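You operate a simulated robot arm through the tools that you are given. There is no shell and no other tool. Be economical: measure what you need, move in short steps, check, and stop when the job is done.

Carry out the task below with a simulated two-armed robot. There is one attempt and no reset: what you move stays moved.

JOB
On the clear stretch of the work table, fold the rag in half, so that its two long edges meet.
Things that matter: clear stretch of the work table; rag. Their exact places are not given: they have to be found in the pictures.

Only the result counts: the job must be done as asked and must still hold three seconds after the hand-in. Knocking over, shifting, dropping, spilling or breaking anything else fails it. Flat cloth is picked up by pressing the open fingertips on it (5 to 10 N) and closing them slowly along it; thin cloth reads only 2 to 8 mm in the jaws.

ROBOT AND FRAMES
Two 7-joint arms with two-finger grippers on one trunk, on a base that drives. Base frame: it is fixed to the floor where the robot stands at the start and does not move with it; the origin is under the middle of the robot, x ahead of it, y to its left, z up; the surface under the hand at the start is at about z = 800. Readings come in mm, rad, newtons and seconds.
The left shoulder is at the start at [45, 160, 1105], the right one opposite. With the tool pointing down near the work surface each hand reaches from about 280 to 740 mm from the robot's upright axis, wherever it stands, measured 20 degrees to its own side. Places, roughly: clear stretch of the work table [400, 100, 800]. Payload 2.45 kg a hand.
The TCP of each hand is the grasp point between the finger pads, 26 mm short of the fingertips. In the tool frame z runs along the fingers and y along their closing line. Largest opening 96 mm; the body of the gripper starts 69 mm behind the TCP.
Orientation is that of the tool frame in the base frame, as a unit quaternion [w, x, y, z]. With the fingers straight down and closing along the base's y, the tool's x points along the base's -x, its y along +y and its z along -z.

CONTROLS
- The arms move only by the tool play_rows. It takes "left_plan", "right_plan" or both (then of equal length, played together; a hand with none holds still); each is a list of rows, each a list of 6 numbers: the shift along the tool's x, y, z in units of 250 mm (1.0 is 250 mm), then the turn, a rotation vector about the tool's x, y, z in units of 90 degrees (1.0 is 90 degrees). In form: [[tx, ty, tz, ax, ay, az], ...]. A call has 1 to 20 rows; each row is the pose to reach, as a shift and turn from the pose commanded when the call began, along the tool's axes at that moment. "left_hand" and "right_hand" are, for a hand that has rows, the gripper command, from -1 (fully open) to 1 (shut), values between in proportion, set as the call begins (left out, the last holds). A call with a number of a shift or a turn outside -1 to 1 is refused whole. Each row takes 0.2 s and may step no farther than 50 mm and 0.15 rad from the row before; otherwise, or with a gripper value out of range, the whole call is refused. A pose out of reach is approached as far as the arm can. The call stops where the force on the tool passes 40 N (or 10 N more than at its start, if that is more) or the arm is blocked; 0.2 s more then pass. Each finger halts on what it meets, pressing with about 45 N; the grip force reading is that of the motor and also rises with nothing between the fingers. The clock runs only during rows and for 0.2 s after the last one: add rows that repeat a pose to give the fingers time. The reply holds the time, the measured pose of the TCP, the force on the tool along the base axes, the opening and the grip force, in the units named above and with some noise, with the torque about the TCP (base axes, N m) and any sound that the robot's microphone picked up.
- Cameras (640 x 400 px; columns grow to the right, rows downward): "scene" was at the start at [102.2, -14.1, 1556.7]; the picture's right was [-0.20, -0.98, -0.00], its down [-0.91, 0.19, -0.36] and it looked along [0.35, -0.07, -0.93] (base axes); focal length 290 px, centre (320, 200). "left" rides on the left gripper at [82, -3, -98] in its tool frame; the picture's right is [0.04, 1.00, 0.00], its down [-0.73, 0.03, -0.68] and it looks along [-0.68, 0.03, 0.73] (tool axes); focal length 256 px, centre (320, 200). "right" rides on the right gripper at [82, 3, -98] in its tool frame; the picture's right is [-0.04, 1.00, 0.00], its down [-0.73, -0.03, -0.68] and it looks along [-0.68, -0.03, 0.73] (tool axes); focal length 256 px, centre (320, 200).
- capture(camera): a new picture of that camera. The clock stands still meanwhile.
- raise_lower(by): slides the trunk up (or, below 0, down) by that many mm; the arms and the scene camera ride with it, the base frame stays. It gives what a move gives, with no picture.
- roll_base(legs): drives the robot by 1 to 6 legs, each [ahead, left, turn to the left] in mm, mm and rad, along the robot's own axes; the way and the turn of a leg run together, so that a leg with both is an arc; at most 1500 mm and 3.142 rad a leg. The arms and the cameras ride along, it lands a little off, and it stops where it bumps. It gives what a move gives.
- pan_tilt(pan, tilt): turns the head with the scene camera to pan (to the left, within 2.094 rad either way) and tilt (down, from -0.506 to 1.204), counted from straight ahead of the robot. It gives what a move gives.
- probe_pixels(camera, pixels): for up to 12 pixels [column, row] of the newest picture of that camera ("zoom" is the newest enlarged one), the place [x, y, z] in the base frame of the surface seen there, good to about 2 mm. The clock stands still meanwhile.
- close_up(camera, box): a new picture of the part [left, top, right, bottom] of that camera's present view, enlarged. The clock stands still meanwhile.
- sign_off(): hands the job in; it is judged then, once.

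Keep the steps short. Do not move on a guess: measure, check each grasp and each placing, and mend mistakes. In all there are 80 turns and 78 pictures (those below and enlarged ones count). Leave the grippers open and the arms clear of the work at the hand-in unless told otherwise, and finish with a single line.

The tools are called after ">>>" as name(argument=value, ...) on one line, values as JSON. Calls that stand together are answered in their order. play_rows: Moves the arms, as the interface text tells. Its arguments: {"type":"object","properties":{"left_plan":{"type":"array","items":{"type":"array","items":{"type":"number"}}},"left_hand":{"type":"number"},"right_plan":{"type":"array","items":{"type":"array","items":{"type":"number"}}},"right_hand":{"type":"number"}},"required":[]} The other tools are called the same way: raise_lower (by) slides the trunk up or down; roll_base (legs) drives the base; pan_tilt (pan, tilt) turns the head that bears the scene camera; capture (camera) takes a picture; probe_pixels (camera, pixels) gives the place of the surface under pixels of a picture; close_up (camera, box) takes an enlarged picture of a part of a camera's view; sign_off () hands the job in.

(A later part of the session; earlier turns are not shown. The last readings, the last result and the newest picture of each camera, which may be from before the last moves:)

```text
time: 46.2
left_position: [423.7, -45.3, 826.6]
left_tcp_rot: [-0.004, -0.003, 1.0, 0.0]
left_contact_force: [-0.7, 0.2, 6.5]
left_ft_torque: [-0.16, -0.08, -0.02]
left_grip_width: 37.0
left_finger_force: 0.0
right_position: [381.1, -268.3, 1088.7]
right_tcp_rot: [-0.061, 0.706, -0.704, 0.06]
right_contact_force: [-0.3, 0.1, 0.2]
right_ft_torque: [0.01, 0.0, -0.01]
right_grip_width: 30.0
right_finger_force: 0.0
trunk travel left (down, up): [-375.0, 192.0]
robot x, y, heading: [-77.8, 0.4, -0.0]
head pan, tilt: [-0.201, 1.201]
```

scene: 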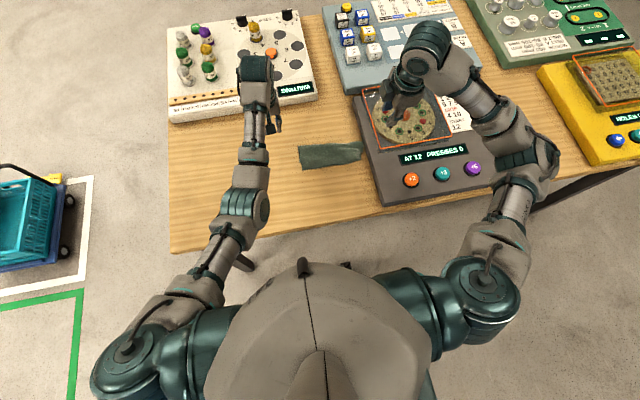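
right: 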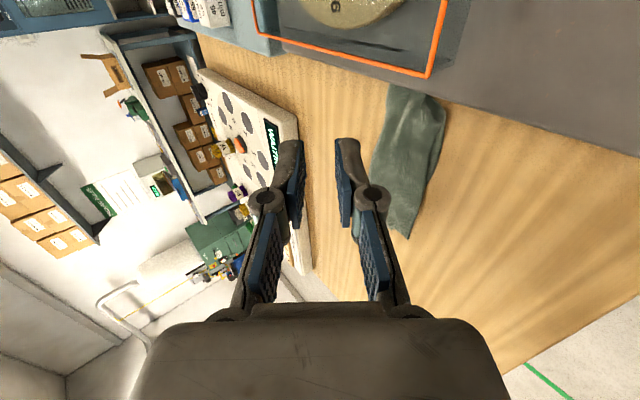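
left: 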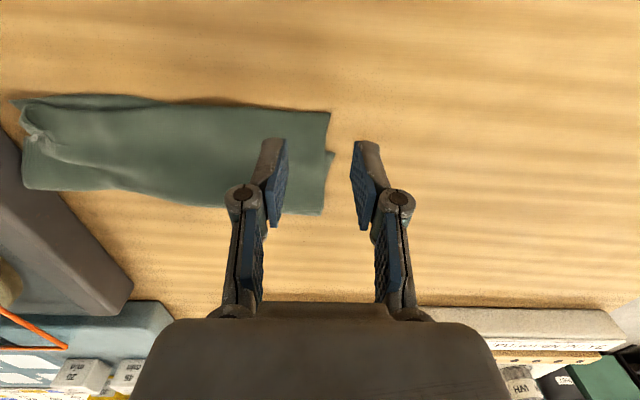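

Contact is 6.5 N. Closing in stages.

>>> play_rows(left_plan=[[0, 0, 0.002, 0, 0, 0], [0, 0, 0.002, 0, 0, 0]], left_hand=0.4)

>>> play_rows(left_plan=[[0, 0, 0, 0, 0, 0], [0, 0, 0, 0, 0, 0]], left_hand=0.54)

>>> play_rows(left_plan=[[0, 0, -0.003, 0, 0, 0], [0, 0, -0.003, 0, 0, 0]], left_hand=0.68)

>>> play_rows(left_plan=[[0, 0, -0.001, 0, 0, 0], [0, 0, -0.001, 0, 0, 0]], left_hand=0.82)

>>> play_rows(left_plan=[[0, 0, 0, 0, 0, 0], [0, 0, 0, 0, 0, 0], [0, 0, 0, 0, 0, 0]], left_hand=1)

>>> capture(camera="left")

```text
time: 46.8
left_position: [423.7, -45.6, 827.6]
left_tcp_rot: [-0.002, -0.003, 1.0, -0.001]
left_contact_force: [0.9, -2.5, 14.8]
left_ft_torque: [-0.36, -0.15, -0.05]
left_grip_width: 31.0
left_finger_force: 1.3
right_position: [380.5, -268.7, 1088.7]
right_tcp_rot: [-0.062, 0.705, -0.704, 0.061]
right_contact_force: [-0.1, -0.5, -0.1]
right_ft_torque: [0.0, -0.01, -0.01]
right_grip_width: 29.9
right_finger_force: 0.1
trunk travel left (down, up): [-375.0, 192.0]
robot x, y, heading: [-78.9, 0.3, -0.001]
head pan, tilt: [-0.201, 1.201]
```

```text
time: 47.4
left_position: [424.3, -45.1, 828.0]
left_tcp_rot: [-0.002, -0.003, 1.0, 0.001]
left_contact_force: [1.5, -4.8, 21.1]
left_ft_torque: [-0.52, -0.22, 0.0]
left_grip_width: 25.6
left_finger_force: 2.5
right_position: [380.1, -269.0, 1090.0]
right_tcp_rot: [-0.062, 0.705, -0.704, 0.06]
right_contact_force: [0.2, -0.3, 0.7]
right_ft_torque: [0.01, 0.01, 0.01]
right_grip_width: 30.3
right_finger_force: 0.1
trunk travel left (down, up): [-375.0, 192.0]
robot x, y, heading: [-80.9, 3.2, -0.001]
head pan, tilt: [-0.201, 1.201]
```

```text
time: 48.0
left_position: [424.7, -43.8, 826.9]
left_tcp_rot: [-0.003, -0.004, 1.0, 0.0]
left_contact_force: [0.4, -1.7, 18.7]
left_ft_torque: [-0.35, -0.2, -0.02]
left_grip_width: 15.8
left_finger_force: 0.1
right_position: [381.4, -267.4, 1089.3]
right_tcp_rot: [-0.061, 0.705, -0.704, 0.061]
right_contact_force: [0.1, 0.7, 0.9]
right_ft_torque: [0.01, -0.01, 0.0]
right_grip_width: 30.0
right_finger_force: 0.0
trunk travel left (down, up): [-375.0, 192.0]
robot x, y, heading: [-82.3, 2.6, 0.001]
head pan, tilt: [-0.201, 1.201]
```

```text
time: 48.6
left_position: [424.1, -44.4, 826.4]
left_tcp_rot: [-0.005, -0.004, 1.0, 0.001]
left_contact_force: [-1.9, -0.5, 13.4]
left_ft_torque: [-0.15, -0.11, -0.02]
left_grip_width: 8.8
left_finger_force: 0.1
right_position: [381.0, -267.6, 1089.2]
right_tcp_rot: [-0.061, 0.705, -0.704, 0.06]
right_contact_force: [-0.8, 0.9, 0.3]
right_ft_torque: [0.01, -0.02, 0.02]
right_grip_width: 30.0
right_finger_force: 0.1
trunk travel left (down, up): [-375.0, 192.0]
robot x, y, heading: [-80.2, 1.2, -0.001]
head pan, tilt: [-0.201, 1.201]
```

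```text
time: 49.4
left_position: [425.1, -44.3, 826.7]
left_tcp_rot: [-0.004, -0.003, 1.0, 0.0]
left_contact_force: [-0.4, -2.2, 5.0]
left_ft_torque: [0.0, -0.05, 0.05]
left_grip_width: 3.4
left_finger_force: 30.2
right_position: [382.1, -268.2, 1089.3]
right_tcp_rot: [-0.06, 0.705, -0.704, 0.059]
right_contact_force: [0.8, -0.3, 0.9]
right_ft_torque: [0.0, 0.0, 0.01]
right_grip_width: 30.0
right_finger_force: 0.1
trunk travel left (down, up): [-375.0, 192.0]
robot x, y, heading: [-74.6, 1.8, -0.005]
head pan, tilt: [-0.201, 1.201]
```

```text
18 pictures are left
```

left: 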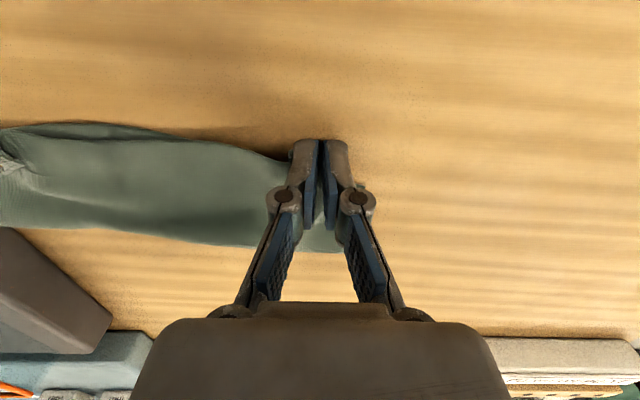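

It holds at 3.4 mm. I'll lift 12 mm, carry the corner 24 mm toward +x and lower it again.

>>> play_rows(left_plan=[[0, 0, -0.03, 0, 0, 0], [-0.02, 0, -0.055, 0, 0, 0], [-0.05, 0, -0.055, 0, 0, 0], [-0.08, 0, -0.05, 0, 0, 0], [-0.1, 0, -0.03, 0, 0, 0], [-0.1, 0, -0.012, 0, 0, 0], [-0.1, 0, -0.012, 0, 0, 0]])

>>> capture(camera="left")

```text
time: 51.0
left_position: [448.9, -44.4, 829.1]
left_tcp_rot: [-0.004, -0.004, 1.0, 0.001]
left_contact_force: [0.5, 1.0, 1.8]
left_ft_torque: [-0.1, 0.01, 0.04]
left_grip_width: 2.6
left_finger_force: 35.5
right_position: [380.9, -268.7, 1089.6]
right_tcp_rot: [-0.061, 0.706, -0.703, 0.059]
right_contact_force: [0.4, 0.0, -0.5]
right_ft_torque: [0.04, -0.01, 0.02]
right_grip_width: 29.9
right_finger_force: 0.0
trunk travel left (down, up): [-375.0, 192.0]
robot x, y, heading: [-77.9, 1.1, -0.001]
head pan, tilt: [-0.201, 1.201]
```

```text
17 pictures are left
```

left: 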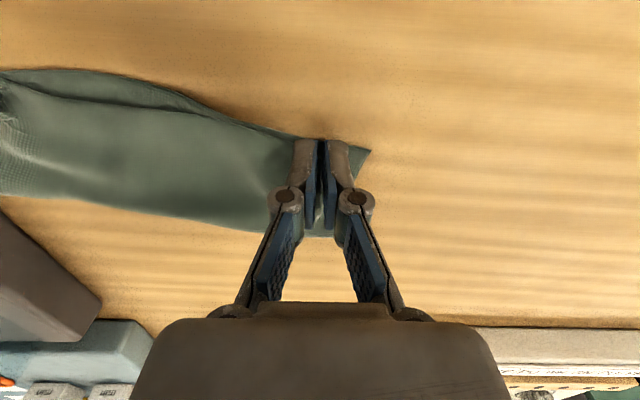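

The corners now nearly coincide. I'll release and lift.

>>> play_rows(left_plan=[[0, 0, 0.002, 0, 0, 0], [0, 0, 0.002, 0, 0, 0], [0, 0, -0.01, 0, 0, 0], [0, 0, -0.04, 0, 0, 0], [0, 0, -0.12, 0, 0, 0], [0, 0, -0.25, 0, 0, 0], [0, 0, -0.25, 0, 0, 0]], left_hand=0.4)

>>> close_up(camera="scene", box=[276, 125, 372, 185])

>>> capture(camera="left")

```text
time: 52.6
left_position: [451.1, -43.9, 893.8]
left_tcp_rot: [-0.005, -0.003, 1.0, 0.0]
left_contact_force: [0.7, 1.0, 0.0]
left_ft_torque: [0.0, 0.0, -0.03]
left_grip_width: 28.8
left_finger_force: 0.0
right_position: [381.4, -267.4, 1088.8]
right_tcp_rot: [-0.06, 0.705, -0.704, 0.06]
right_contact_force: [-0.7, -0.5, -0.4]
right_ft_torque: [0.0, 0.01, -0.02]
right_grip_width: 30.0
right_finger_force: 0.1
trunk travel left (down, up): [-375.0, 192.0]
robot x, y, heading: [-83.0, 1.3, 0.002]
head pan, tilt: [-0.201, 1.201]
```

```text
6.67 times, centred on (324, 155) of scene
```

zoom: 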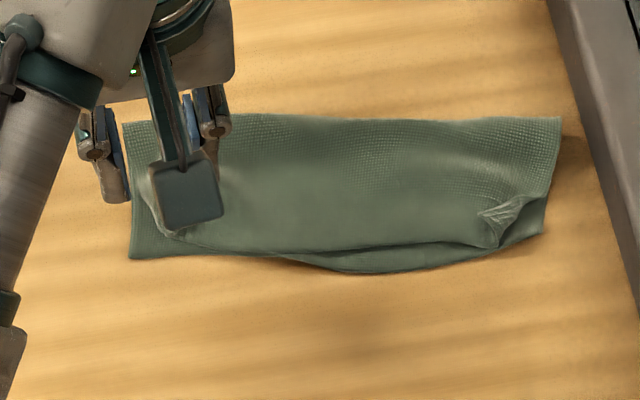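

```text
15 pictures are left
```

left: 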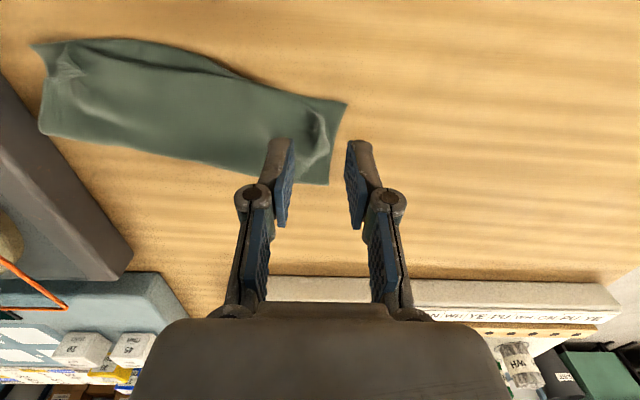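

Much better. Measuring both edges along the length.

>>> probe_pixels(camera="zoom", pixels=[[131, 257], [182, 235], [150, 240], [280, 254], [320, 249], [340, 268], [400, 271], [410, 245], [450, 262], [490, 246], [542, 232], [560, 120]])

>>> close_up(camera="left", box=[20, 20, 370, 220])

```text
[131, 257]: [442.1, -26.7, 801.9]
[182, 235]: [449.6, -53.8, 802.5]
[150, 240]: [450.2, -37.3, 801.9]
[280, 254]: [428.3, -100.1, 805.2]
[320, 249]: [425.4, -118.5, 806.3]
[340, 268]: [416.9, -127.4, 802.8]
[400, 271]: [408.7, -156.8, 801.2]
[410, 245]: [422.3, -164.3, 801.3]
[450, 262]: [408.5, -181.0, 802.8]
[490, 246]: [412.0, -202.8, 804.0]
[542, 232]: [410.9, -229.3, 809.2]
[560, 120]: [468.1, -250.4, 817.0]
```

```text
1.83 times, centred on (195, 120) of left
```

zoom: 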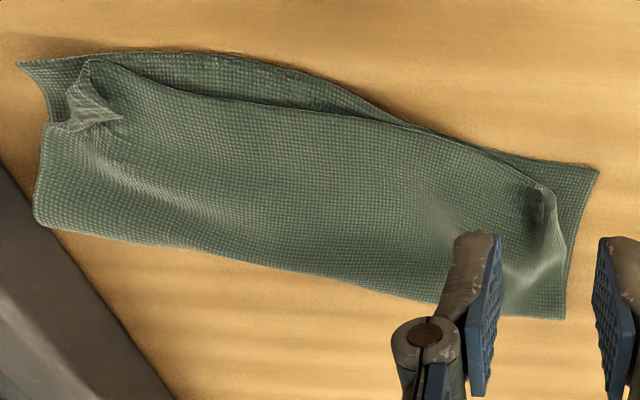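

The top edge is now about 10–15 mm inside the bottom edge, with the left hem curled up and the right corner crumpled. I'll locate these ridges.

>>> probe_pixels(camera="zoom", pixels=[[548, 190], [545, 215], [553, 245], [535, 250], [520, 275], [595, 172], [95, 92], [118, 118], [70, 122], [85, 62], [25, 65], [42, 130]])

```text
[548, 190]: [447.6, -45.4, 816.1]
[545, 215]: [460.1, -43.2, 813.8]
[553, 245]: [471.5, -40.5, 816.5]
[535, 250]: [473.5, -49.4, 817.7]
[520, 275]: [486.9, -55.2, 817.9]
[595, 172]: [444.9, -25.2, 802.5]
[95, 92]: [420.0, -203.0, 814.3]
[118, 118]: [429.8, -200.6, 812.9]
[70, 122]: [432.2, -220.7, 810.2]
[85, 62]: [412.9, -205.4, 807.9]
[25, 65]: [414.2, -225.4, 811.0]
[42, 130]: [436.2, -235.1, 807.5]
```

The left hem ridge stands at about (447–471, -43) up to z 816. I'll lower the left hand straddling it to tip z of about 806 and close.

>>> play_rows(left_plan=[[-0.024, 0, 0.1, 0, 0, 0], [-0.024, 0, 0.2, 0, 0, 0], [-0.024, 0, 0.249, 0, 0, 0], [-0.024, 0, 0.249, 0, 0, 0]])

>>> play_rows(left_plan=[[0, 0, 0, 0, 0, 0], [0, 0, 0, 0, 0, 0], [0, 0, 0, 0, 0, 0]], left_hand=1)

>>> capture(camera="left")

```text
time: 53.6
left_position: [455.3, -43.6, 830.4]
left_tcp_rot: [-0.003, -0.004, 1.0, 0.0]
left_contact_force: [-0.2, 0.6, -0.1]
left_ft_torque: [0.01, 0.01, 0.02]
left_grip_width: 28.9
left_finger_force: 0.0
right_position: [382.3, -269.4, 1089.1]
right_tcp_rot: [-0.061, 0.705, -0.704, 0.06]
right_contact_force: [-0.1, 0.3, -0.2]
right_ft_torque: [0.03, 0.0, 0.0]
right_grip_width: 29.9
right_finger_force: 0.1
trunk travel left (down, up): [-375.0, 192.0]
robot x, y, heading: [-79.9, -6.0, 0.003]
head pan, tilt: [-0.201, 1.201]
```

```text
time: 54.4
left_position: [457.2, -44.2, 829.8]
left_tcp_rot: [-0.004, -0.003, 1.0, 0.0]
left_contact_force: [-0.2, -1.5, 1.2]
left_ft_torque: [0.07, -0.02, -0.02]
left_grip_width: 3.4
left_finger_force: 29.6
right_position: [382.1, -268.5, 1088.1]
right_tcp_rot: [-0.061, 0.705, -0.704, 0.06]
right_contact_force: [0.1, 0.2, -1.2]
right_ft_torque: [0.0, -0.04, 0.01]
right_grip_width: 30.3
right_finger_force: 0.1
trunk travel left (down, up): [-375.0, 192.0]
robot x, y, heading: [-78.2, 1.1, -0.001]
head pan, tilt: [-0.201, 1.201]
```

```text
13 pictures are left
```

left: 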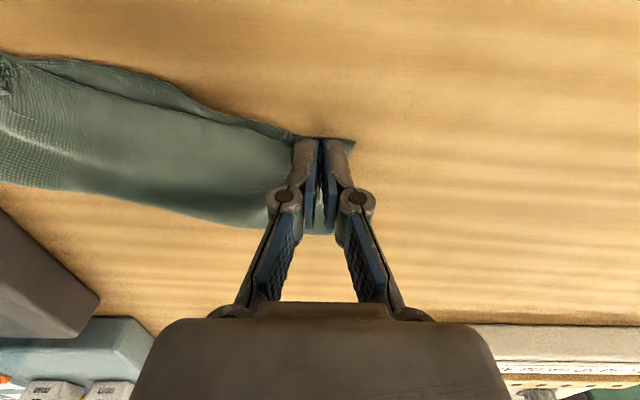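

The hem is held. I'll pull it 14 mm outward (+y) and 10 mm toward -x just above the table, then release and lift.

>>> play_rows(left_plan=[[0, 0, -0.02, 0, 0, 0], [0.02, 0.02, -0.024, 0, 0, 0], [0.04, 0.04, -0.02, 0, 0, 0], [0.04, 0.058, -0.012, 0, 0, 0], [0.04, 0.058, -0.008, 0, 0, 0], [0.04, 0.058, -0.008, 0, 0, 0]])

>>> play_rows(left_plan=[[0, 0, 0, 0, 0, 0], [0, 0, 0, 0, 0, 0], [0, 0, -0.04, 0, 0, 0], [0, 0, -0.12, 0, 0, 0], [0, 0, -0.25, 0, 0, 0], [0, 0, -0.3, 0, 0, 0]], left_hand=0.5)

>>> close_up(camera="left", box=[20, 20, 370, 220])

```text
time: 55.8
left_position: [444.7, -30.1, 831.4]
left_tcp_rot: [-0.004, -0.002, 1.0, 0.0]
left_contact_force: [-0.8, 0.8, 2.9]
left_ft_torque: [-0.03, -0.1, 0.02]
left_grip_width: 0.6
left_finger_force: 28.2
right_position: [381.4, -267.9, 1088.3]
right_tcp_rot: [-0.061, 0.705, -0.704, 0.06]
right_contact_force: [-0.4, 0.3, 0.1]
right_ft_torque: [0.01, -0.01, 0.0]
right_grip_width: 30.2
right_finger_force: 0.1
trunk travel left (down, up): [-375.0, 192.0]
robot x, y, heading: [-78.9, -2.1, 0.002]
head pan, tilt: [-0.201, 1.201]
```

```text
time: 57.2
left_position: [446.5, -30.0, 907.7]
left_tcp_rot: [-0.004, -0.004, 1.0, 0.0]
left_contact_force: [0.4, -1.2, -0.4]
left_ft_torque: [-0.01, 0.02, 0.01]
left_grip_width: 24.3
left_finger_force: 0.0
right_position: [382.2, -267.3, 1089.4]
right_tcp_rot: [-0.06, 0.706, -0.703, 0.06]
right_contact_force: [-0.1, 0.7, -0.5]
right_ft_torque: [0.0, -0.02, 0.03]
right_grip_width: 30.0
right_finger_force: 0.0
trunk travel left (down, up): [-375.0, 192.0]
robot x, y, heading: [-79.0, 1.5, -0.002]
head pan, tilt: [-0.201, 1.201]
```

```text
1.83 times, centred on (195, 120) of left
```

zoom: 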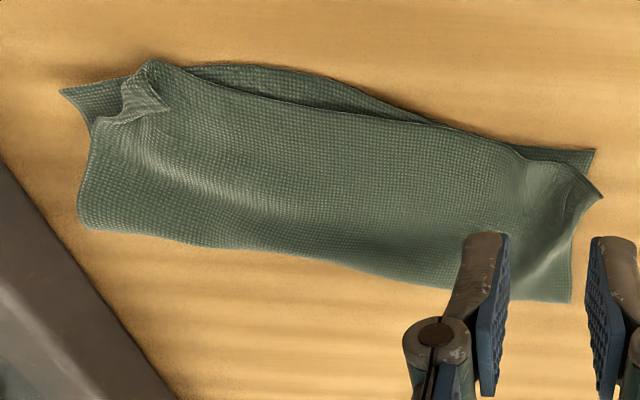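

The left hem is out. Now the right corner: I'll straighten the right hand's leftover 10 degree tilt first, then unwind its yaw.

>>> play_rows(right_plan=[[0, 0, 0, -0.055, 0, 0], [0, 0, 0, -0.109, 0, 0], [0, 0, 0, -0.109, 0, 0]], right_hand=0.375)

>>> play_rows(right_plan=[[0, 0, 0, 0, 0, 0.08], [0, 0, 0, 0, 0, 0.17], [0, 0, 0, 0, 0, 0.26], [0, 0, 0, 0, 0, 0.35], [0, 0, 0, 0, 0, 0.44], [0, 0, 0, 0, 0, 0.53], [0, 0, 0, 0, 0, 0.62], [0, 0, 0, 0, 0, 0.71], [0, 0, 0, 0, 0, 0.8], [0, 0, 0, 0, 0, 0.89], [0, 0, 0, 0, 0, 0.98], [0, 0, 0, 0, 0, 1.0], [0, 0, 0, 0, 0, 1.0]])

>>> play_rows(left_plan=[[0, 0.1, -0.1, 0, 0, 0], [0, 0.22, -0.1, 0, 0, 0], [0, 0.34, -0.1, 0, 0, 0], [0, 0.4, -0.1, 0, 0, 0]])

>>> close_up(camera="scene", box=[276, 125, 372, 185])

```text
time: 58.0
left_position: [446.8, -29.6, 907.3]
left_tcp_rot: [-0.004, -0.003, 1.0, 0.0]
left_contact_force: [0.3, -0.3, 0.0]
left_ft_torque: [0.01, 0.0, 0.03]
left_grip_width: 24.1
left_finger_force: 0.0
right_position: [381.8, -267.4, 1087.7]
right_tcp_rot: [0.0, 0.708, -0.706, -0.001]
right_contact_force: [-0.4, 0.8, -0.5]
right_ft_torque: [-0.02, 0.03, -0.02]
right_grip_width: 30.2
right_finger_force: 0.0
trunk travel left (down, up): [-375.0, 192.0]
robot x, y, heading: [-75.3, 0.6, 0.001]
head pan, tilt: [-0.201, 1.201]
```

```text
time: 60.8
left_position: [445.5, -29.1, 907.5]
left_tcp_rot: [-0.005, -0.003, 1.0, 0.0]
left_contact_force: [-0.4, 0.6, -0.2]
left_ft_torque: [-0.04, 0.01, 0.02]
left_grip_width: 24.1
left_finger_force: 0.1
right_position: [381.6, -267.2, 1089.1]
right_tcp_rot: [0.0, -0.001, 1.0, 0.0]
right_contact_force: [-0.7, -0.5, -0.2]
right_ft_torque: [0.01, 0.02, 0.0]
right_grip_width: 29.9
right_finger_force: 0.2
trunk travel left (down, up): [-375.0, 192.0]
robot x, y, heading: [-80.6, -0.4, -0.003]
head pan, tilt: [-0.201, 1.201]
```

```text
time: 61.8
left_position: [445.1, 69.4, 932.8]
left_tcp_rot: [-0.004, -0.003, 1.0, 0.0]
left_contact_force: [-0.6, 0.8, -0.3]
left_ft_torque: [0.0, 0.0, 0.0]
left_grip_width: 24.2
left_finger_force: 0.1
right_position: [382.7, -269.0, 1087.8]
right_tcp_rot: [0.0, -0.001, 1.0, 0.001]
right_contact_force: [0.3, 0.8, 0.5]
right_ft_torque: [-0.02, -0.01, 0.01]
right_grip_width: 30.2
right_finger_force: 0.0
trunk travel left (down, up): [-375.0, 192.0]
robot x, y, heading: [-79.7, 0.7, -0.0]
head pan, tilt: [-0.201, 1.201]
```

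```text
6.67 times, centred on (324, 155) of scene
```

zoom: 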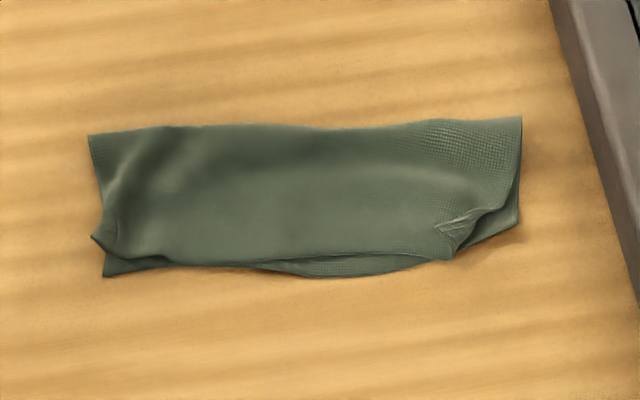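

>>> probe_pixels(camera="zoom", pixels=[[95, 237], [106, 274], [91, 138], [165, 258], [280, 261], [330, 274], [400, 256], [448, 255], [440, 228], [468, 222], [517, 220], [500, 207]])

```text
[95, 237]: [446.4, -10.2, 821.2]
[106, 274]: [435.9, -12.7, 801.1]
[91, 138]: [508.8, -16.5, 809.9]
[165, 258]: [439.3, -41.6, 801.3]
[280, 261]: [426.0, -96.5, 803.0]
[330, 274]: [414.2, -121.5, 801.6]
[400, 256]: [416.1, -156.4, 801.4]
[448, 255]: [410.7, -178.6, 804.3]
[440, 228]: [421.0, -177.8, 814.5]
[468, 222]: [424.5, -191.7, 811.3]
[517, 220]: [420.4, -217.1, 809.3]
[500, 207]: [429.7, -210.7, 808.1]
```

The left corners now nearly match: (446,-10) on (436,-13). The right top corner is folded inward with its ridge at about (421–430, -178..-190). I'll bring the right hand over it and straddle the ridge in y.

>>> play_rows(right_plan=[[-0.08, 0.168, 0, 0, 0, 0], [-0.16, 0.336, 0, 0, 0, 0], [-0.16, 0.336, 0.18, 0, 0, 0], [-0.16, 0.336, 0.36, 0, 0, 0], [-0.16, 0.336, 0.54, 0, 0, 0], [-0.16, 0.336, 0.72, 0, 0, 0], [-0.16, 0.336, 0.88, 0, 0, 0], [-0.16, 0.336, 0.88, 0, 0, 0]])

>>> close_up(camera="right", box=[200, 60, 440, 220])

```text
time: 63.6
left_position: [445.9, 68.3, 932.9]
left_tcp_rot: [-0.005, -0.004, 1.0, 0.0]
left_contact_force: [-0.3, -0.1, -0.4]
left_ft_torque: [0.0, -0.03, 0.0]
left_grip_width: 24.0
left_finger_force: 0.1
right_position: [421.1, -182.3, 869.1]
right_tcp_rot: [0.0, 0.0, 1.0, 0.0]
right_contact_force: [0.1, 0.6, -0.3]
right_ft_torque: [-0.02, -0.01, 0.01]
right_grip_width: 30.2
right_finger_force: 0.0
trunk travel left (down, up): [-375.0, 192.0]
robot x, y, heading: [-82.7, 0.8, -0.001]
head pan, tilt: [-0.201, 1.201]
```

```text
2.50 times, centred on (320, 140) of right
```

zoom: 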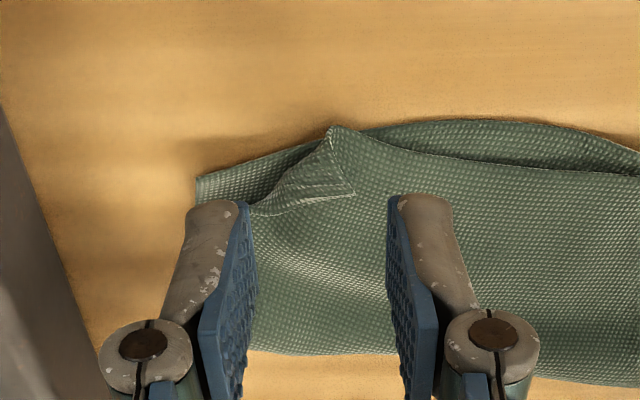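

I now see the corner flap clearly, folded inward with its tip at zoom (353,193). Probing it.

>>> probe_pixels(camera="zoom", pixels=[[350, 190], [332, 130], [255, 205], [325, 175], [345, 165], [370, 175], [300, 185], [198, 180], [290, 210], [380, 150]])

```text
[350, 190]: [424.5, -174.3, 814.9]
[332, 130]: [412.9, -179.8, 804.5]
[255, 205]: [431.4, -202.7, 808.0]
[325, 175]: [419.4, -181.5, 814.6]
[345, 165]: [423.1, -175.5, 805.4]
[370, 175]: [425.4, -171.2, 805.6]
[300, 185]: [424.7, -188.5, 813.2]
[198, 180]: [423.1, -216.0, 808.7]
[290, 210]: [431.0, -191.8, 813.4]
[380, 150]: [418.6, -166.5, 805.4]
```

The flap tip is raised about 9 mm above the surface. I'll lower with fingers on both sides of the crease and flap (y -173 and -203) to tip z of about 806, then close.

>>> play_rows(right_plan=[[-0.006, -0.024, 0.04, 0, 0, 0], [-0.006, -0.024, 0.1, 0, 0, 0], [-0.006, -0.024, 0.152, 0, 0, 0], [-0.006, -0.024, 0.152, 0, 0, 0]])

>>> play_rows(right_plan=[[0, 0, 0, 0, 0, 0], [0, 0, 0, 0, 0, 0], [0, 0, 0, 0, 0, 0]], right_hand=1)

>>> close_up(camera="right", box=[200, 60, 440, 220])

```text
time: 64.6
left_position: [445.4, 70.0, 932.0]
left_tcp_rot: [-0.004, -0.003, 1.0, 0.0]
left_contact_force: [0.1, -0.8, 0.2]
left_ft_torque: [-0.05, 0.02, -0.03]
left_grip_width: 24.1
left_finger_force: 0.1
right_position: [424.1, -189.7, 831.7]
right_tcp_rot: [0.001, -0.001, 1.0, 0.0]
right_contact_force: [0.0, -0.4, 1.2]
right_ft_torque: [0.02, -0.04, 0.02]
right_grip_width: 29.8
right_finger_force: 0.1
trunk travel left (down, up): [-375.0, 192.0]
robot x, y, heading: [-84.1, -0.3, 0.002]
head pan, tilt: [-0.201, 1.201]
```

```text
time: 65.4
left_position: [445.9, 69.4, 933.3]
left_tcp_rot: [-0.004, -0.003, 1.0, 0.0]
left_contact_force: [0.0, -0.9, -0.5]
left_ft_torque: [-0.02, 0.01, 0.01]
left_grip_width: 24.1
left_finger_force: 0.0
right_position: [423.9, -190.4, 831.5]
right_tcp_rot: [0.0, -0.001, 1.0, 0.0]
right_contact_force: [-0.1, -1.0, 4.0]
right_ft_torque: [-0.01, -0.04, 0.02]
right_grip_width: 4.0
right_finger_force: 30.4
trunk travel left (down, up): [-375.0, 192.0]
robot x, y, heading: [-76.5, 2.0, -0.006]
head pan, tilt: [-0.201, 1.201]
```

```text
2.50 times, centred on (320, 140) of right
```

zoom: 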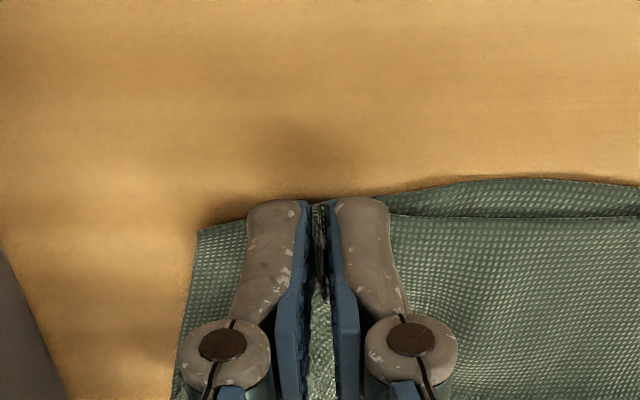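

It's held (4 mm). I'll pull 22 mm outward (-y) and 4 mm toward -x just above the table, then release.

>>> play_rows(right_plan=[[0, 0, -0.02, 0, 0, 0], [0.005, -0.03, -0.03, 0, 0, 0], [0.01, -0.06, -0.028, 0, 0, 0], [0.016, -0.088, -0.02, 0, 0, 0], [0.016, -0.088, -0.01, 0, 0, 0], [0.016, -0.088, -0.01, 0, 0, 0]])

>>> play_rows(right_plan=[[0, 0, 0, 0, 0, 0], [0, 0, 0, 0, 0, 0], [0, 0, -0.04, 0, 0, 0], [0, 0, -0.12, 0, 0, 0], [0, 0, -0.2, 0, 0, 0]], right_hand=0.5)

>>> close_up(camera="right", box=[200, 40, 520, 240])

```text
time: 66.8
left_position: [445.2, 68.7, 932.7]
left_tcp_rot: [-0.005, -0.003, 1.0, 0.0]
left_contact_force: [0.2, 0.2, -0.2]
left_ft_torque: [0.01, 0.0, 0.03]
left_grip_width: 23.8
left_finger_force: 0.1
right_position: [418.5, -212.0, 832.6]
right_tcp_rot: [0.0, -0.001, 1.0, 0.0]
right_contact_force: [0.7, -0.2, -0.8]
right_ft_torque: [0.02, 0.01, -0.01]
right_grip_width: 4.3
right_finger_force: 37.5
trunk travel left (down, up): [-375.0, 192.0]
robot x, y, heading: [-77.8, 2.8, 0.001]
head pan, tilt: [-0.201, 1.201]
```

```text
time: 68.0
left_position: [445.4, 69.2, 932.7]
left_tcp_rot: [-0.004, -0.003, 1.0, 0.001]
left_contact_force: [-0.5, 0.3, 0.1]
left_ft_torque: [-0.04, -0.01, -0.01]
left_grip_width: 23.8
left_finger_force: 0.1
right_position: [418.5, -214.1, 883.0]
right_tcp_rot: [0.0, -0.002, 1.0, 0.0]
right_contact_force: [-0.6, -0.6, -0.2]
right_ft_torque: [0.02, 0.02, 0.0]
right_grip_width: 24.3
right_finger_force: 0.1
trunk travel left (down, up): [-375.0, 192.0]
robot x, y, heading: [-80.9, 1.6, -0.002]
head pan, tilt: [-0.201, 1.201]
```

```text
2.00 times, centred on (360, 140) of right
```

zoom: 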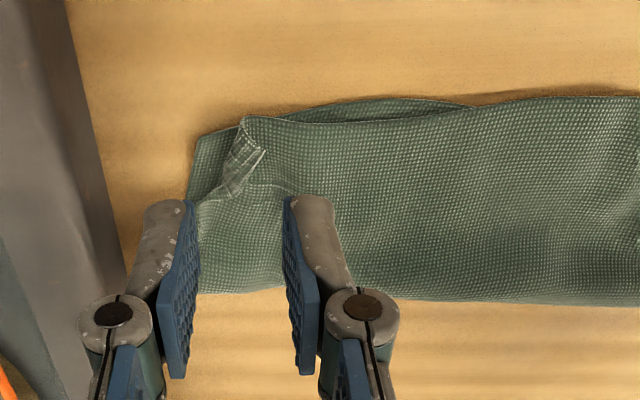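

Much better. I'll raise the right hand clear and check the whole rag.

>>> play_rows(right_plan=[[0, 0, -0.18, 0, 0, 0], [0, 0, -0.36, 0, 0, 0], [0, 0, -0.5, 0, 0, 0], [0, -0.18, -0.6, 0, 0, 0], [0, -0.3, -0.6, 0, 0, 0]], right_hand=-1)

>>> close_up(camera="scene", box=[276, 125, 372, 185])

```text
refused: row 4 steps farther than a row can; nothing moved
```

```text
6.67 times, centred on (324, 155) of scene
```

zoom: 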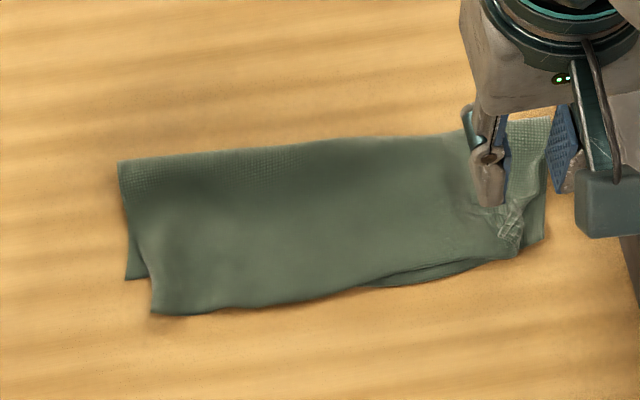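

Row 4 was too long, so nothing moved. The picture also shows the left top corner shifted outward again. I'll lift in smaller steps and measure.

>>> play_rows(right_plan=[[0, 0, -0.18, 0, 0, 0], [0, 0, -0.36, 0, 0, 0], [0, 0, -0.5, 0, 0, 0], [0, -0.12, -0.55, 0, 0, 0], [0, -0.24, -0.6, 0, 0, 0]])

>>> probe_pixels(camera="zoom", pixels=[[153, 311], [128, 276], [121, 165], [280, 303], [360, 287], [430, 281], [480, 262], [515, 252], [505, 235], [541, 238], [420, 268], [145, 275]])

```text
time: 69.2
left_position: [445.2, 67.9, 933.0]
left_tcp_rot: [-0.003, -0.003, 1.0, 0.001]
left_contact_force: [-0.2, -0.3, 0.0]
left_ft_torque: [0.01, -0.01, 0.01]
left_grip_width: 23.9
left_finger_force: 0.0
right_position: [417.9, -272.8, 1032.2]
right_tcp_rot: [0.0, -0.001, 1.0, 0.003]
right_contact_force: [-0.6, 0.1, -0.4]
right_ft_torque: [0.01, 0.01, 0.0]
right_grip_width: 23.9
right_finger_force: 0.0
trunk travel left (down, up): [-375.0, 192.0]
robot x, y, heading: [-80.4, -1.4, 0.001]
head pan, tilt: [-0.201, 1.201]
```

```text
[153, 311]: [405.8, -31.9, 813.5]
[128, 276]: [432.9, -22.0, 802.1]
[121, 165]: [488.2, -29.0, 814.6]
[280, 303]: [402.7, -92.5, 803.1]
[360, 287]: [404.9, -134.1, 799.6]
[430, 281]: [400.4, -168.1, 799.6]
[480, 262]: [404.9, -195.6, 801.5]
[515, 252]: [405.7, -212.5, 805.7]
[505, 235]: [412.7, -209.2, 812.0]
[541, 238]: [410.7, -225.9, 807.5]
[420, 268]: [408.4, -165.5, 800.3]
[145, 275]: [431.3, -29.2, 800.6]
```

The top layer has swung back: its left corner is at (406,-32) versus (433,-22) on the bottom, while the right side now matches within about 8 mm. I'll re-pinch the left tab and carry it about 18 mm in +x and 8 mm in +y.

>>> play_rows(left_plan=[[0.035, -0.137, 0, 0, 0, 0], [0.07, -0.275, 0, 0, 0, 0], [0.104, -0.412, 0, 0, 0, 0], [0.104, -0.412, 0.14, 0, 0, 0], [0.104, -0.412, 0.27, 0, 0, 0], [0.104, -0.412, 0.37, 0, 0, 0], [0.104, -0.412, 0.41, 0, 0, 0], [0.104, -0.412, 0.41, 0, 0, 0]], left_hand=0.25)

>>> capture(camera="left")

```text
time: 71.0
left_position: [418.3, -33.8, 829.7]
left_tcp_rot: [-0.005, -0.003, 1.0, 0.001]
left_contact_force: [-0.1, 0.0, 0.4]
left_ft_torque: [0.01, 0.02, 0.0]
left_grip_width: 35.9
left_finger_force: 0.0
right_position: [420.8, -273.8, 1031.8]
right_tcp_rot: [0.0, -0.001, 1.0, 0.001]
right_contact_force: [0.3, 0.4, 0.2]
right_ft_torque: [0.0, 0.01, -0.01]
right_grip_width: 24.2
right_finger_force: 0.1
trunk travel left (down, up): [-375.0, 192.0]
robot x, y, heading: [-83.9, -1.7, 0.005]
head pan, tilt: [-0.201, 1.201]
```

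```text
6 pictures are left
```

left: 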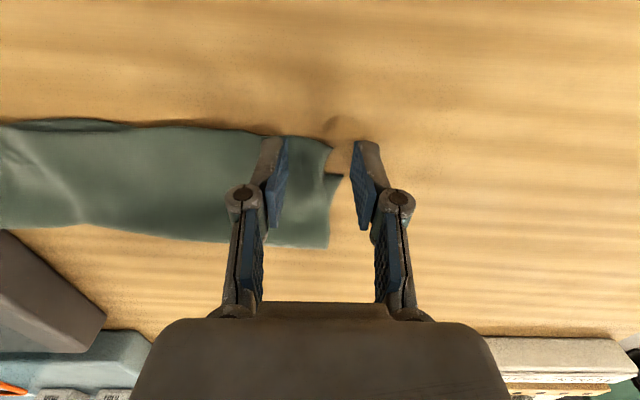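

The tab corner lies between the fingers. I'll press down about 3 mm and close in stages.

>>> play_rows(left_plan=[[0, 0, 0.008, 0, 0, 0], [0, 0, 0.012, 0, 0, 0], [0, 0, 0.012, 0, 0, 0]])

>>> play_rows(left_plan=[[0, 0, 0.002, 0, 0, 0], [0, 0, 0.002, 0, 0, 0]], left_hand=0.4)

>>> play_rows(left_plan=[[0, 0, 0, 0, 0, 0], [0, 0, 0, 0, 0, 0]], left_hand=0.54)

>>> play_rows(left_plan=[[0, 0, -0.003, 0, 0, 0], [0, 0, -0.003, 0, 0, 0]], left_hand=0.68)

>>> play_rows(left_plan=[[0, 0, -0.001, 0, 0, 0], [0, 0, -0.001, 0, 0, 0]], left_hand=0.82)

>>> play_rows(left_plan=[[0, 0, 0, 0, 0, 0], [0, 0, 0, 0, 0, 0], [0, 0, 0, 0, 0, 0]], left_hand=1)

```text
time: 71.8
left_position: [419.8, -34.1, 827.1]
left_tcp_rot: [-0.004, -0.004, 1.0, 0.0]
left_contact_force: [0.2, 0.5, 5.1]
left_ft_torque: [-0.12, -0.04, -0.01]
left_grip_width: 36.3
left_finger_force: 0.7
right_position: [419.4, -271.9, 1033.3]
right_tcp_rot: [0.001, -0.001, 1.0, 0.001]
right_contact_force: [0.2, -0.1, -0.8]
right_ft_torque: [0.02, -0.01, -0.01]
right_grip_width: 23.6
right_finger_force: 0.1
trunk travel left (down, up): [-375.0, 192.0]
robot x, y, heading: [-81.1, 1.8, 0.005]
head pan, tilt: [-0.201, 1.201]
```

```text
time: 72.4
left_position: [419.8, -33.9, 828.5]
left_tcp_rot: [-0.004, -0.003, 1.0, 0.0]
left_contact_force: [2.3, -2.4, 11.8]
left_ft_torque: [-0.25, -0.1, -0.01]
left_grip_width: 30.6
left_finger_force: 1.4
right_position: [419.7, -272.6, 1032.9]
right_tcp_rot: [-0.001, -0.001, 1.0, 0.001]
right_contact_force: [0.1, 0.5, -0.2]
right_ft_torque: [0.02, -0.03, 0.0]
right_grip_width: 24.2
right_finger_force: 0.0
trunk travel left (down, up): [-375.0, 192.0]
robot x, y, heading: [-80.0, 1.4, -0.003]
head pan, tilt: [-0.201, 1.201]
```

```text
time: 73.0
left_position: [418.0, -34.5, 826.5]
left_tcp_rot: [-0.004, -0.002, 1.0, 0.0]
left_contact_force: [-0.9, -4.6, 15.7]
left_ft_torque: [-0.33, -0.06, -0.05]
left_grip_width: 22.1
left_finger_force: 5.8
right_position: [418.1, -271.0, 1033.0]
right_tcp_rot: [0.0, -0.001, 1.0, -0.001]
right_contact_force: [-0.8, 1.2, 0.2]
right_ft_torque: [-0.04, 0.03, -0.01]
right_grip_width: 24.2
right_finger_force: 0.0
trunk travel left (down, up): [-375.0, 192.0]
robot x, y, heading: [-81.4, 0.4, 0.002]
head pan, tilt: [-0.201, 1.201]
```

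```text
time: 73.6
left_position: [418.9, -32.1, 826.3]
left_tcp_rot: [-0.004, -0.004, 1.0, 0.001]
left_contact_force: [0.5, -1.8, 3.9]
left_ft_torque: [-0.09, -0.05, -0.02]
left_grip_width: 14.8
left_finger_force: 4.2
right_position: [419.6, -272.7, 1032.1]
right_tcp_rot: [0.0, 0.0, 1.0, 0.0]
right_contact_force: [-0.3, 0.4, -0.4]
right_ft_torque: [-0.04, 0.01, 0.03]
right_grip_width: 24.2
right_finger_force: 0.1
trunk travel left (down, up): [-375.0, 192.0]
robot x, y, heading: [-81.9, 2.8, -0.002]
head pan, tilt: [-0.201, 1.201]
```

```text
time: 74.2
left_position: [419.1, -33.4, 827.1]
left_tcp_rot: [-0.004, -0.003, 1.0, 0.001]
left_contact_force: [-0.3, 0.8, 2.5]
left_ft_torque: [-0.03, -0.01, 0.02]
left_grip_width: 9.2
left_finger_force: 0.0
right_position: [418.9, -272.0, 1032.2]
right_tcp_rot: [-0.001, -0.001, 1.0, 0.001]
right_contact_force: [-0.3, -0.2, -0.4]
right_ft_torque: [0.01, -0.02, -0.02]
right_grip_width: 24.0
right_finger_force: 0.1
trunk travel left (down, up): [-375.0, 192.0]
robot x, y, heading: [-79.6, -2.6, 0.001]
head pan, tilt: [-0.201, 1.201]
```

```text
time: 75.0
left_position: [420.1, -32.5, 827.1]
left_tcp_rot: [-0.005, -0.003, 1.0, 0.0]
left_contact_force: [0.1, -0.1, 6.1]
left_ft_torque: [-0.06, -0.02, -0.01]
left_grip_width: 5.0
left_finger_force: 31.2
right_position: [420.3, -272.9, 1033.5]
right_tcp_rot: [0.001, -0.001, 1.0, 0.001]
right_contact_force: [-0.6, 1.0, -1.0]
right_ft_torque: [0.0, 0.03, 0.01]
right_grip_width: 24.1
right_finger_force: 0.0
trunk travel left (down, up): [-375.0, 192.0]
robot x, y, heading: [-80.2, 1.3, -0.002]
head pan, tilt: [-0.201, 1.201]
```

It's held at 5 mm. I'll lift 12 mm, move +20 mm x and +8 mm y, lower, release and lift away.

>>> play_rows(left_plan=[[0, 0, -0.03, 0, 0, 0], [-0.02, 0.01, -0.05, 0, 0, 0], [-0.05, 0.02, -0.05, 0, 0, 0], [-0.08, 0.033, -0.04, 0, 0, 0], [-0.08, 0.033, -0.012, 0, 0, 0], [-0.08, 0.033, -0.008, 0, 0, 0]])

>>> play_rows(left_plan=[[0, 0, 0, 0, 0, 0], [0, 0, 0, 0, 0, 0], [0, 0, -0.01, 0, 0, 0], [0, 0, -0.05, 0, 0, 0], [0, 0, -0.15, 0, 0, 0], [0, 0, -0.3, 0, 0, 0], [0, 0.15, -0.4, 0, 0, 0], [0, 0.3, -0.4, 0, 0, 0], [0, 0.45, -0.4, 0, 0, 0]], left_hand=0.5)

>>> close_up(camera="scene", box=[276, 125, 372, 185])

```text
time: 76.4
left_position: [439.8, -24.0, 829.0]
left_tcp_rot: [-0.004, -0.003, 1.0, -0.001]
left_contact_force: [0.3, -0.4, 1.5]
left_ft_torque: [-0.09, 0.02, 0.01]
left_grip_width: 3.4
left_finger_force: 37.5
right_position: [419.7, -272.1, 1033.1]
right_tcp_rot: [0.0, -0.001, 1.0, 0.001]
right_contact_force: [0.8, 0.3, 0.2]
right_ft_torque: [0.03, 0.0, -0.02]
right_grip_width: 23.9
right_finger_force: 0.1
trunk travel left (down, up): [-375.0, 192.0]
robot x, y, heading: [-81.0, 0.2, 0.001]
head pan, tilt: [-0.201, 1.201]
```

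```text
time: 78.4
left_position: [439.2, 90.9, 930.1]
left_tcp_rot: [-0.005, -0.001, 1.0, -0.001]
left_contact_force: [0.2, 1.0, 0.2]
left_ft_torque: [-0.01, 0.0, -0.02]
left_grip_width: 24.1
left_finger_force: 0.0
right_position: [419.0, -269.7, 1033.6]
right_tcp_rot: [-0.001, -0.002, 1.0, 0.0]
right_contact_force: [0.2, -0.1, -1.1]
right_ft_torque: [-0.02, 0.01, -0.01]
right_grip_width: 24.3
right_finger_force: 0.1
trunk travel left (down, up): [-375.0, 192.0]
robot x, y, heading: [-79.1, 3.0, -0.001]
head pan, tilt: [-0.201, 1.201]
```

```text
6.67 times, centred on (324, 155) of scene
```

zoom: 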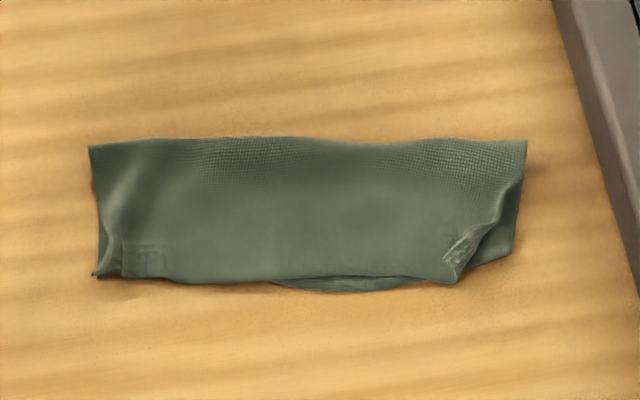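

The long edges now lie together almost everywhere. Only the right top corner is still tucked in. I'll measure.

>>> probe_pixels(camera="zoom", pixels=[[94, 274], [180, 281], [280, 280], [340, 289], [400, 277], [450, 280], [445, 262], [478, 235], [512, 250], [500, 215], [524, 145], [92, 150]])

```text
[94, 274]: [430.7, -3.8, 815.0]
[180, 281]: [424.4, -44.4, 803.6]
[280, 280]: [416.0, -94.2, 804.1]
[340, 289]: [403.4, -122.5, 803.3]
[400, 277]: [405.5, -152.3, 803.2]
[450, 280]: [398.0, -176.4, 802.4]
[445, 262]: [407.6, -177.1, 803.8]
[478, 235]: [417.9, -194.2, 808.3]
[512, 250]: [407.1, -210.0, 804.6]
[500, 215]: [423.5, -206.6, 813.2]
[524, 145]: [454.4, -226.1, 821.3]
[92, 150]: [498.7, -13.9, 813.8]
```

Just the right top corner needs one more pull. This time I'll pin the left half with the closed left fingers so that it can't swing. Approach: left above (462,-42), right above the crease at (412,-190).

>>> play_rows(left_plan=[[-0.02, -0.13, 0, 0, 0, 0], [-0.045, -0.27, 0, 0, 0, 0], [-0.07, -0.4, 0, 0, 0, 0], [-0.092, -0.532, 0, 0, 0, 0], [-0.092, -0.532, 0.1, 0, 0, 0], [-0.092, -0.532, 0.2, 0, 0, 0], [-0.092, -0.532, 0.29, 0, 0, 0], [-0.092, -0.532, 0.36, 0, 0, 0], [-0.092, -0.532, 0.36, 0, 0, 0]], right_plan=[[0.014, 0.16, 0, 0, 0, 0], [0.028, 0.32, 0, 0, 0, 0], [0.028, 0.32, 0.15, 0, 0, 0], [0.028, 0.32, 0.3, 0, 0, 0], [0.028, 0.32, 0.45, 0, 0, 0], [0.028, 0.32, 0.6, 0, 0, 0], [0.028, 0.32, 0.72, 0, 0, 0], [0.028, 0.32, 0.78, 0, 0, 0], [0.028, 0.32, 0.78, 0, 0, 0]], left_hand=1, right_hand=0.375)

>>> capture(camera="right")

```text
time: 80.4
left_position: [463.8, -45.7, 838.5]
left_tcp_rot: [-0.004, -0.002, 1.0, 0.001]
left_contact_force: [0.7, -0.4, -0.1]
left_ft_torque: [0.0, 0.01, -0.03]
left_grip_width: 0.0
left_finger_force: 29.0
right_position: [410.9, -192.6, 837.5]
right_tcp_rot: [0.0, -0.001, 1.0, 0.001]
right_contact_force: [-0.2, -1.4, -0.3]
right_ft_torque: [0.0, 0.01, 0.02]
right_grip_width: 29.9
right_finger_force: 0.1
trunk travel left (down, up): [-375.0, 192.0]
robot x, y, heading: [-79.3, 4.1, -0.001]
head pan, tilt: [-0.201, 1.201]
```

```text
4 pictures are left
```

right: 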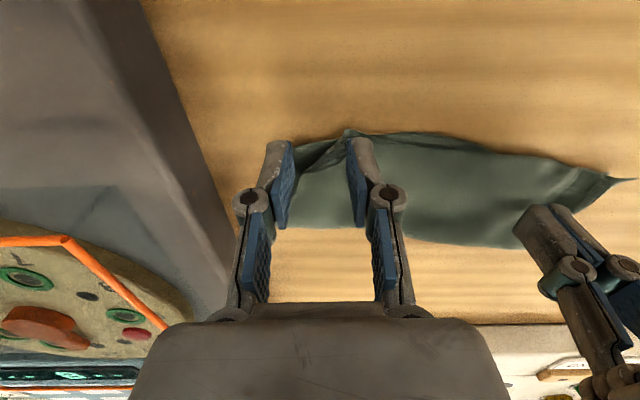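

The crease end is just at the +y finger. I'll shift the right hand 7 mm in +y, lower both, and have the left press gently.

>>> play_rows(left_plan=[[0, 0, 0.012, 0, 0, 0], [0, 0, 0.024, 0, 0, 0], [0, 0, 0.036, 0, 0, 0], [0, 0, 0.04, 0, 0, 0]], right_plan=[[0, 0.028, 0, 0, 0, 0], [0, 0.028, 0.015, 0, 0, 0], [0, 0.028, 0.028, 0, 0, 0], [0, 0.028, 0.028, 0, 0, 0]])

```text
time: 81.4
left_position: [463.2, -44.8, 828.7]
left_tcp_rot: [-0.005, -0.004, 1.0, 0.0]
left_contact_force: [0.2, -0.4, 0.3]
left_ft_torque: [-0.01, 0.02, 0.02]
left_grip_width: 0.1
left_finger_force: 28.6
right_position: [412.0, -183.4, 830.6]
right_tcp_rot: [0.0, 0.0, 1.0, 0.001]
right_contact_force: [0.1, 0.0, -0.6]
right_ft_torque: [0.01, -0.02, 0.0]
right_grip_width: 30.2
right_finger_force: 0.0
trunk travel left (down, up): [-375.0, 192.0]
robot x, y, heading: [-79.1, 3.4, 0.004]
head pan, tilt: [-0.201, 1.201]
```

The left isn't touching yet, so I'll lower it 2 mm more. The right hand closes on the crease.

>>> play_rows(left_plan=[[0, 0, 0.004, 0, 0, 0], [0, 0, 0.008, 0, 0, 0], [0, 0, 0.01, 0, 0, 0]], right_plan=[[0, 0, 0.003, 0, 0, 0], [0, 0, 0.003, 0, 0, 0], [0, 0, 0.003, 0, 0, 0]], right_hand=1)

```text
time: 82.2
left_position: [463.0, -45.6, 826.4]
left_tcp_rot: [-0.003, -0.002, 1.0, -0.001]
left_contact_force: [1.2, 0.2, 2.8]
left_ft_torque: [0.01, 0.0, 0.0]
left_grip_width: 0.0
left_finger_force: 28.5
right_position: [411.3, -184.5, 831.2]
right_tcp_rot: [-0.001, 0.0, 1.0, 0.0]
right_contact_force: [-0.1, -1.0, 2.6]
right_ft_torque: [0.0, -0.01, 0.0]
right_grip_width: 3.6
right_finger_force: 31.5
trunk travel left (down, up): [-375.0, 192.0]
robot x, y, heading: [-80.8, 1.1, 0.001]
head pan, tilt: [-0.201, 1.201]
```

The right holds (3.6 mm). The left presses a bit more; then the right pulls 20 mm in -y.

>>> play_rows(left_plan=[[0, 0, 0.005, 0, 0, 0], [0, 0, 0.006, 0, 0, 0], [0, 0, 0.006, 0, 0, 0], [0, 0, 0.006, 0, 0, 0], [0, 0, 0.006, 0, 0, 0], [0, 0, 0.006, 0, 0, 0], [0, 0, 0.006, 0, 0, 0]], right_plan=[[0, 0, -0.01, 0, 0, 0], [0, 0, -0.025, 0, 0, 0], [0, -0.025, -0.028, 0, 0, 0], [0, -0.05, -0.028, 0, 0, 0], [0, -0.08, -0.02, 0, 0, 0], [0, -0.08, -0.006, 0, 0, 0], [0, -0.08, -0.006, 0, 0, 0]])

>>> play_rows(right_plan=[[0, 0, 0, 0, 0, 0], [0, 0, 0, 0, 0, 0], [0, 0, -0.01, 0, 0, 0], [0, 0, -0.05, 0, 0, 0], [0, 0, -0.2, 0, 0, 0], [0, 0, -0.38, 0, 0, 0], [0, 0, -0.56, 0, 0, 0], [0, -0.12, -0.65, 0, 0, 0], [0, -0.24, -0.7, 0, 0, 0]], right_hand=0.5)

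>>> close_up(camera="scene", box=[276, 125, 372, 185])

```text
time: 83.8
left_position: [462.3, -46.8, 826.3]
left_tcp_rot: [-0.002, -0.002, 1.0, -0.002]
left_contact_force: [-1.9, -10.8, 21.4]
left_ft_torque: [-0.3, 0.09, 0.11]
left_grip_width: 0.0
left_finger_force: 28.3
right_position: [411.7, -203.7, 832.2]
right_tcp_rot: [0.0, -0.002, 1.0, 0.001]
right_contact_force: [2.3, 12.0, -0.9]
right_ft_torque: [0.36, -0.07, -0.04]
right_grip_width: 2.8
right_finger_force: 30.0
trunk travel left (down, up): [-375.0, 192.0]
robot x, y, heading: [-78.6, 1.6, -0.002]
head pan, tilt: [-0.201, 1.201]
```

```text
time: 85.8
left_position: [461.7, -45.7, 826.5]
left_tcp_rot: [-0.003, -0.003, 1.0, 0.001]
left_contact_force: [2.5, 0.3, 29.0]
left_ft_torque: [0.02, 0.0, 0.04]
left_grip_width: 0.0
left_finger_force: 28.1
right_position: [411.8, -267.4, 1006.7]
right_tcp_rot: [0.0, -0.001, 1.0, 0.001]
right_contact_force: [0.7, -0.8, 1.0]
right_ft_torque: [0.03, 0.04, -0.01]
right_grip_width: 24.0
right_finger_force: 0.1
trunk travel left (down, up): [-375.0, 192.0]
robot x, y, heading: [-80.7, -0.9, 0.003]
head pan, tilt: [-0.201, 1.201]
```

```text
6.67 times, centred on (324, 155) of scene
```

zoom: 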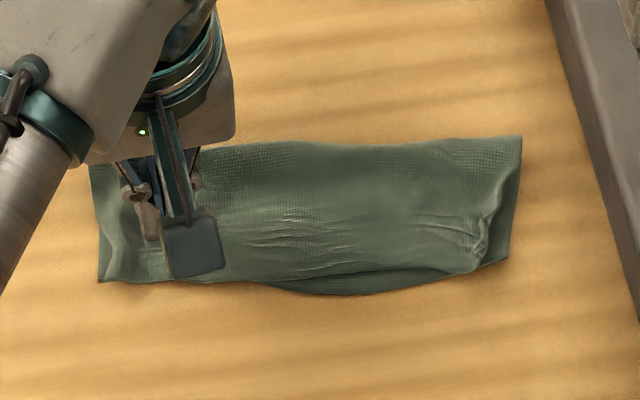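

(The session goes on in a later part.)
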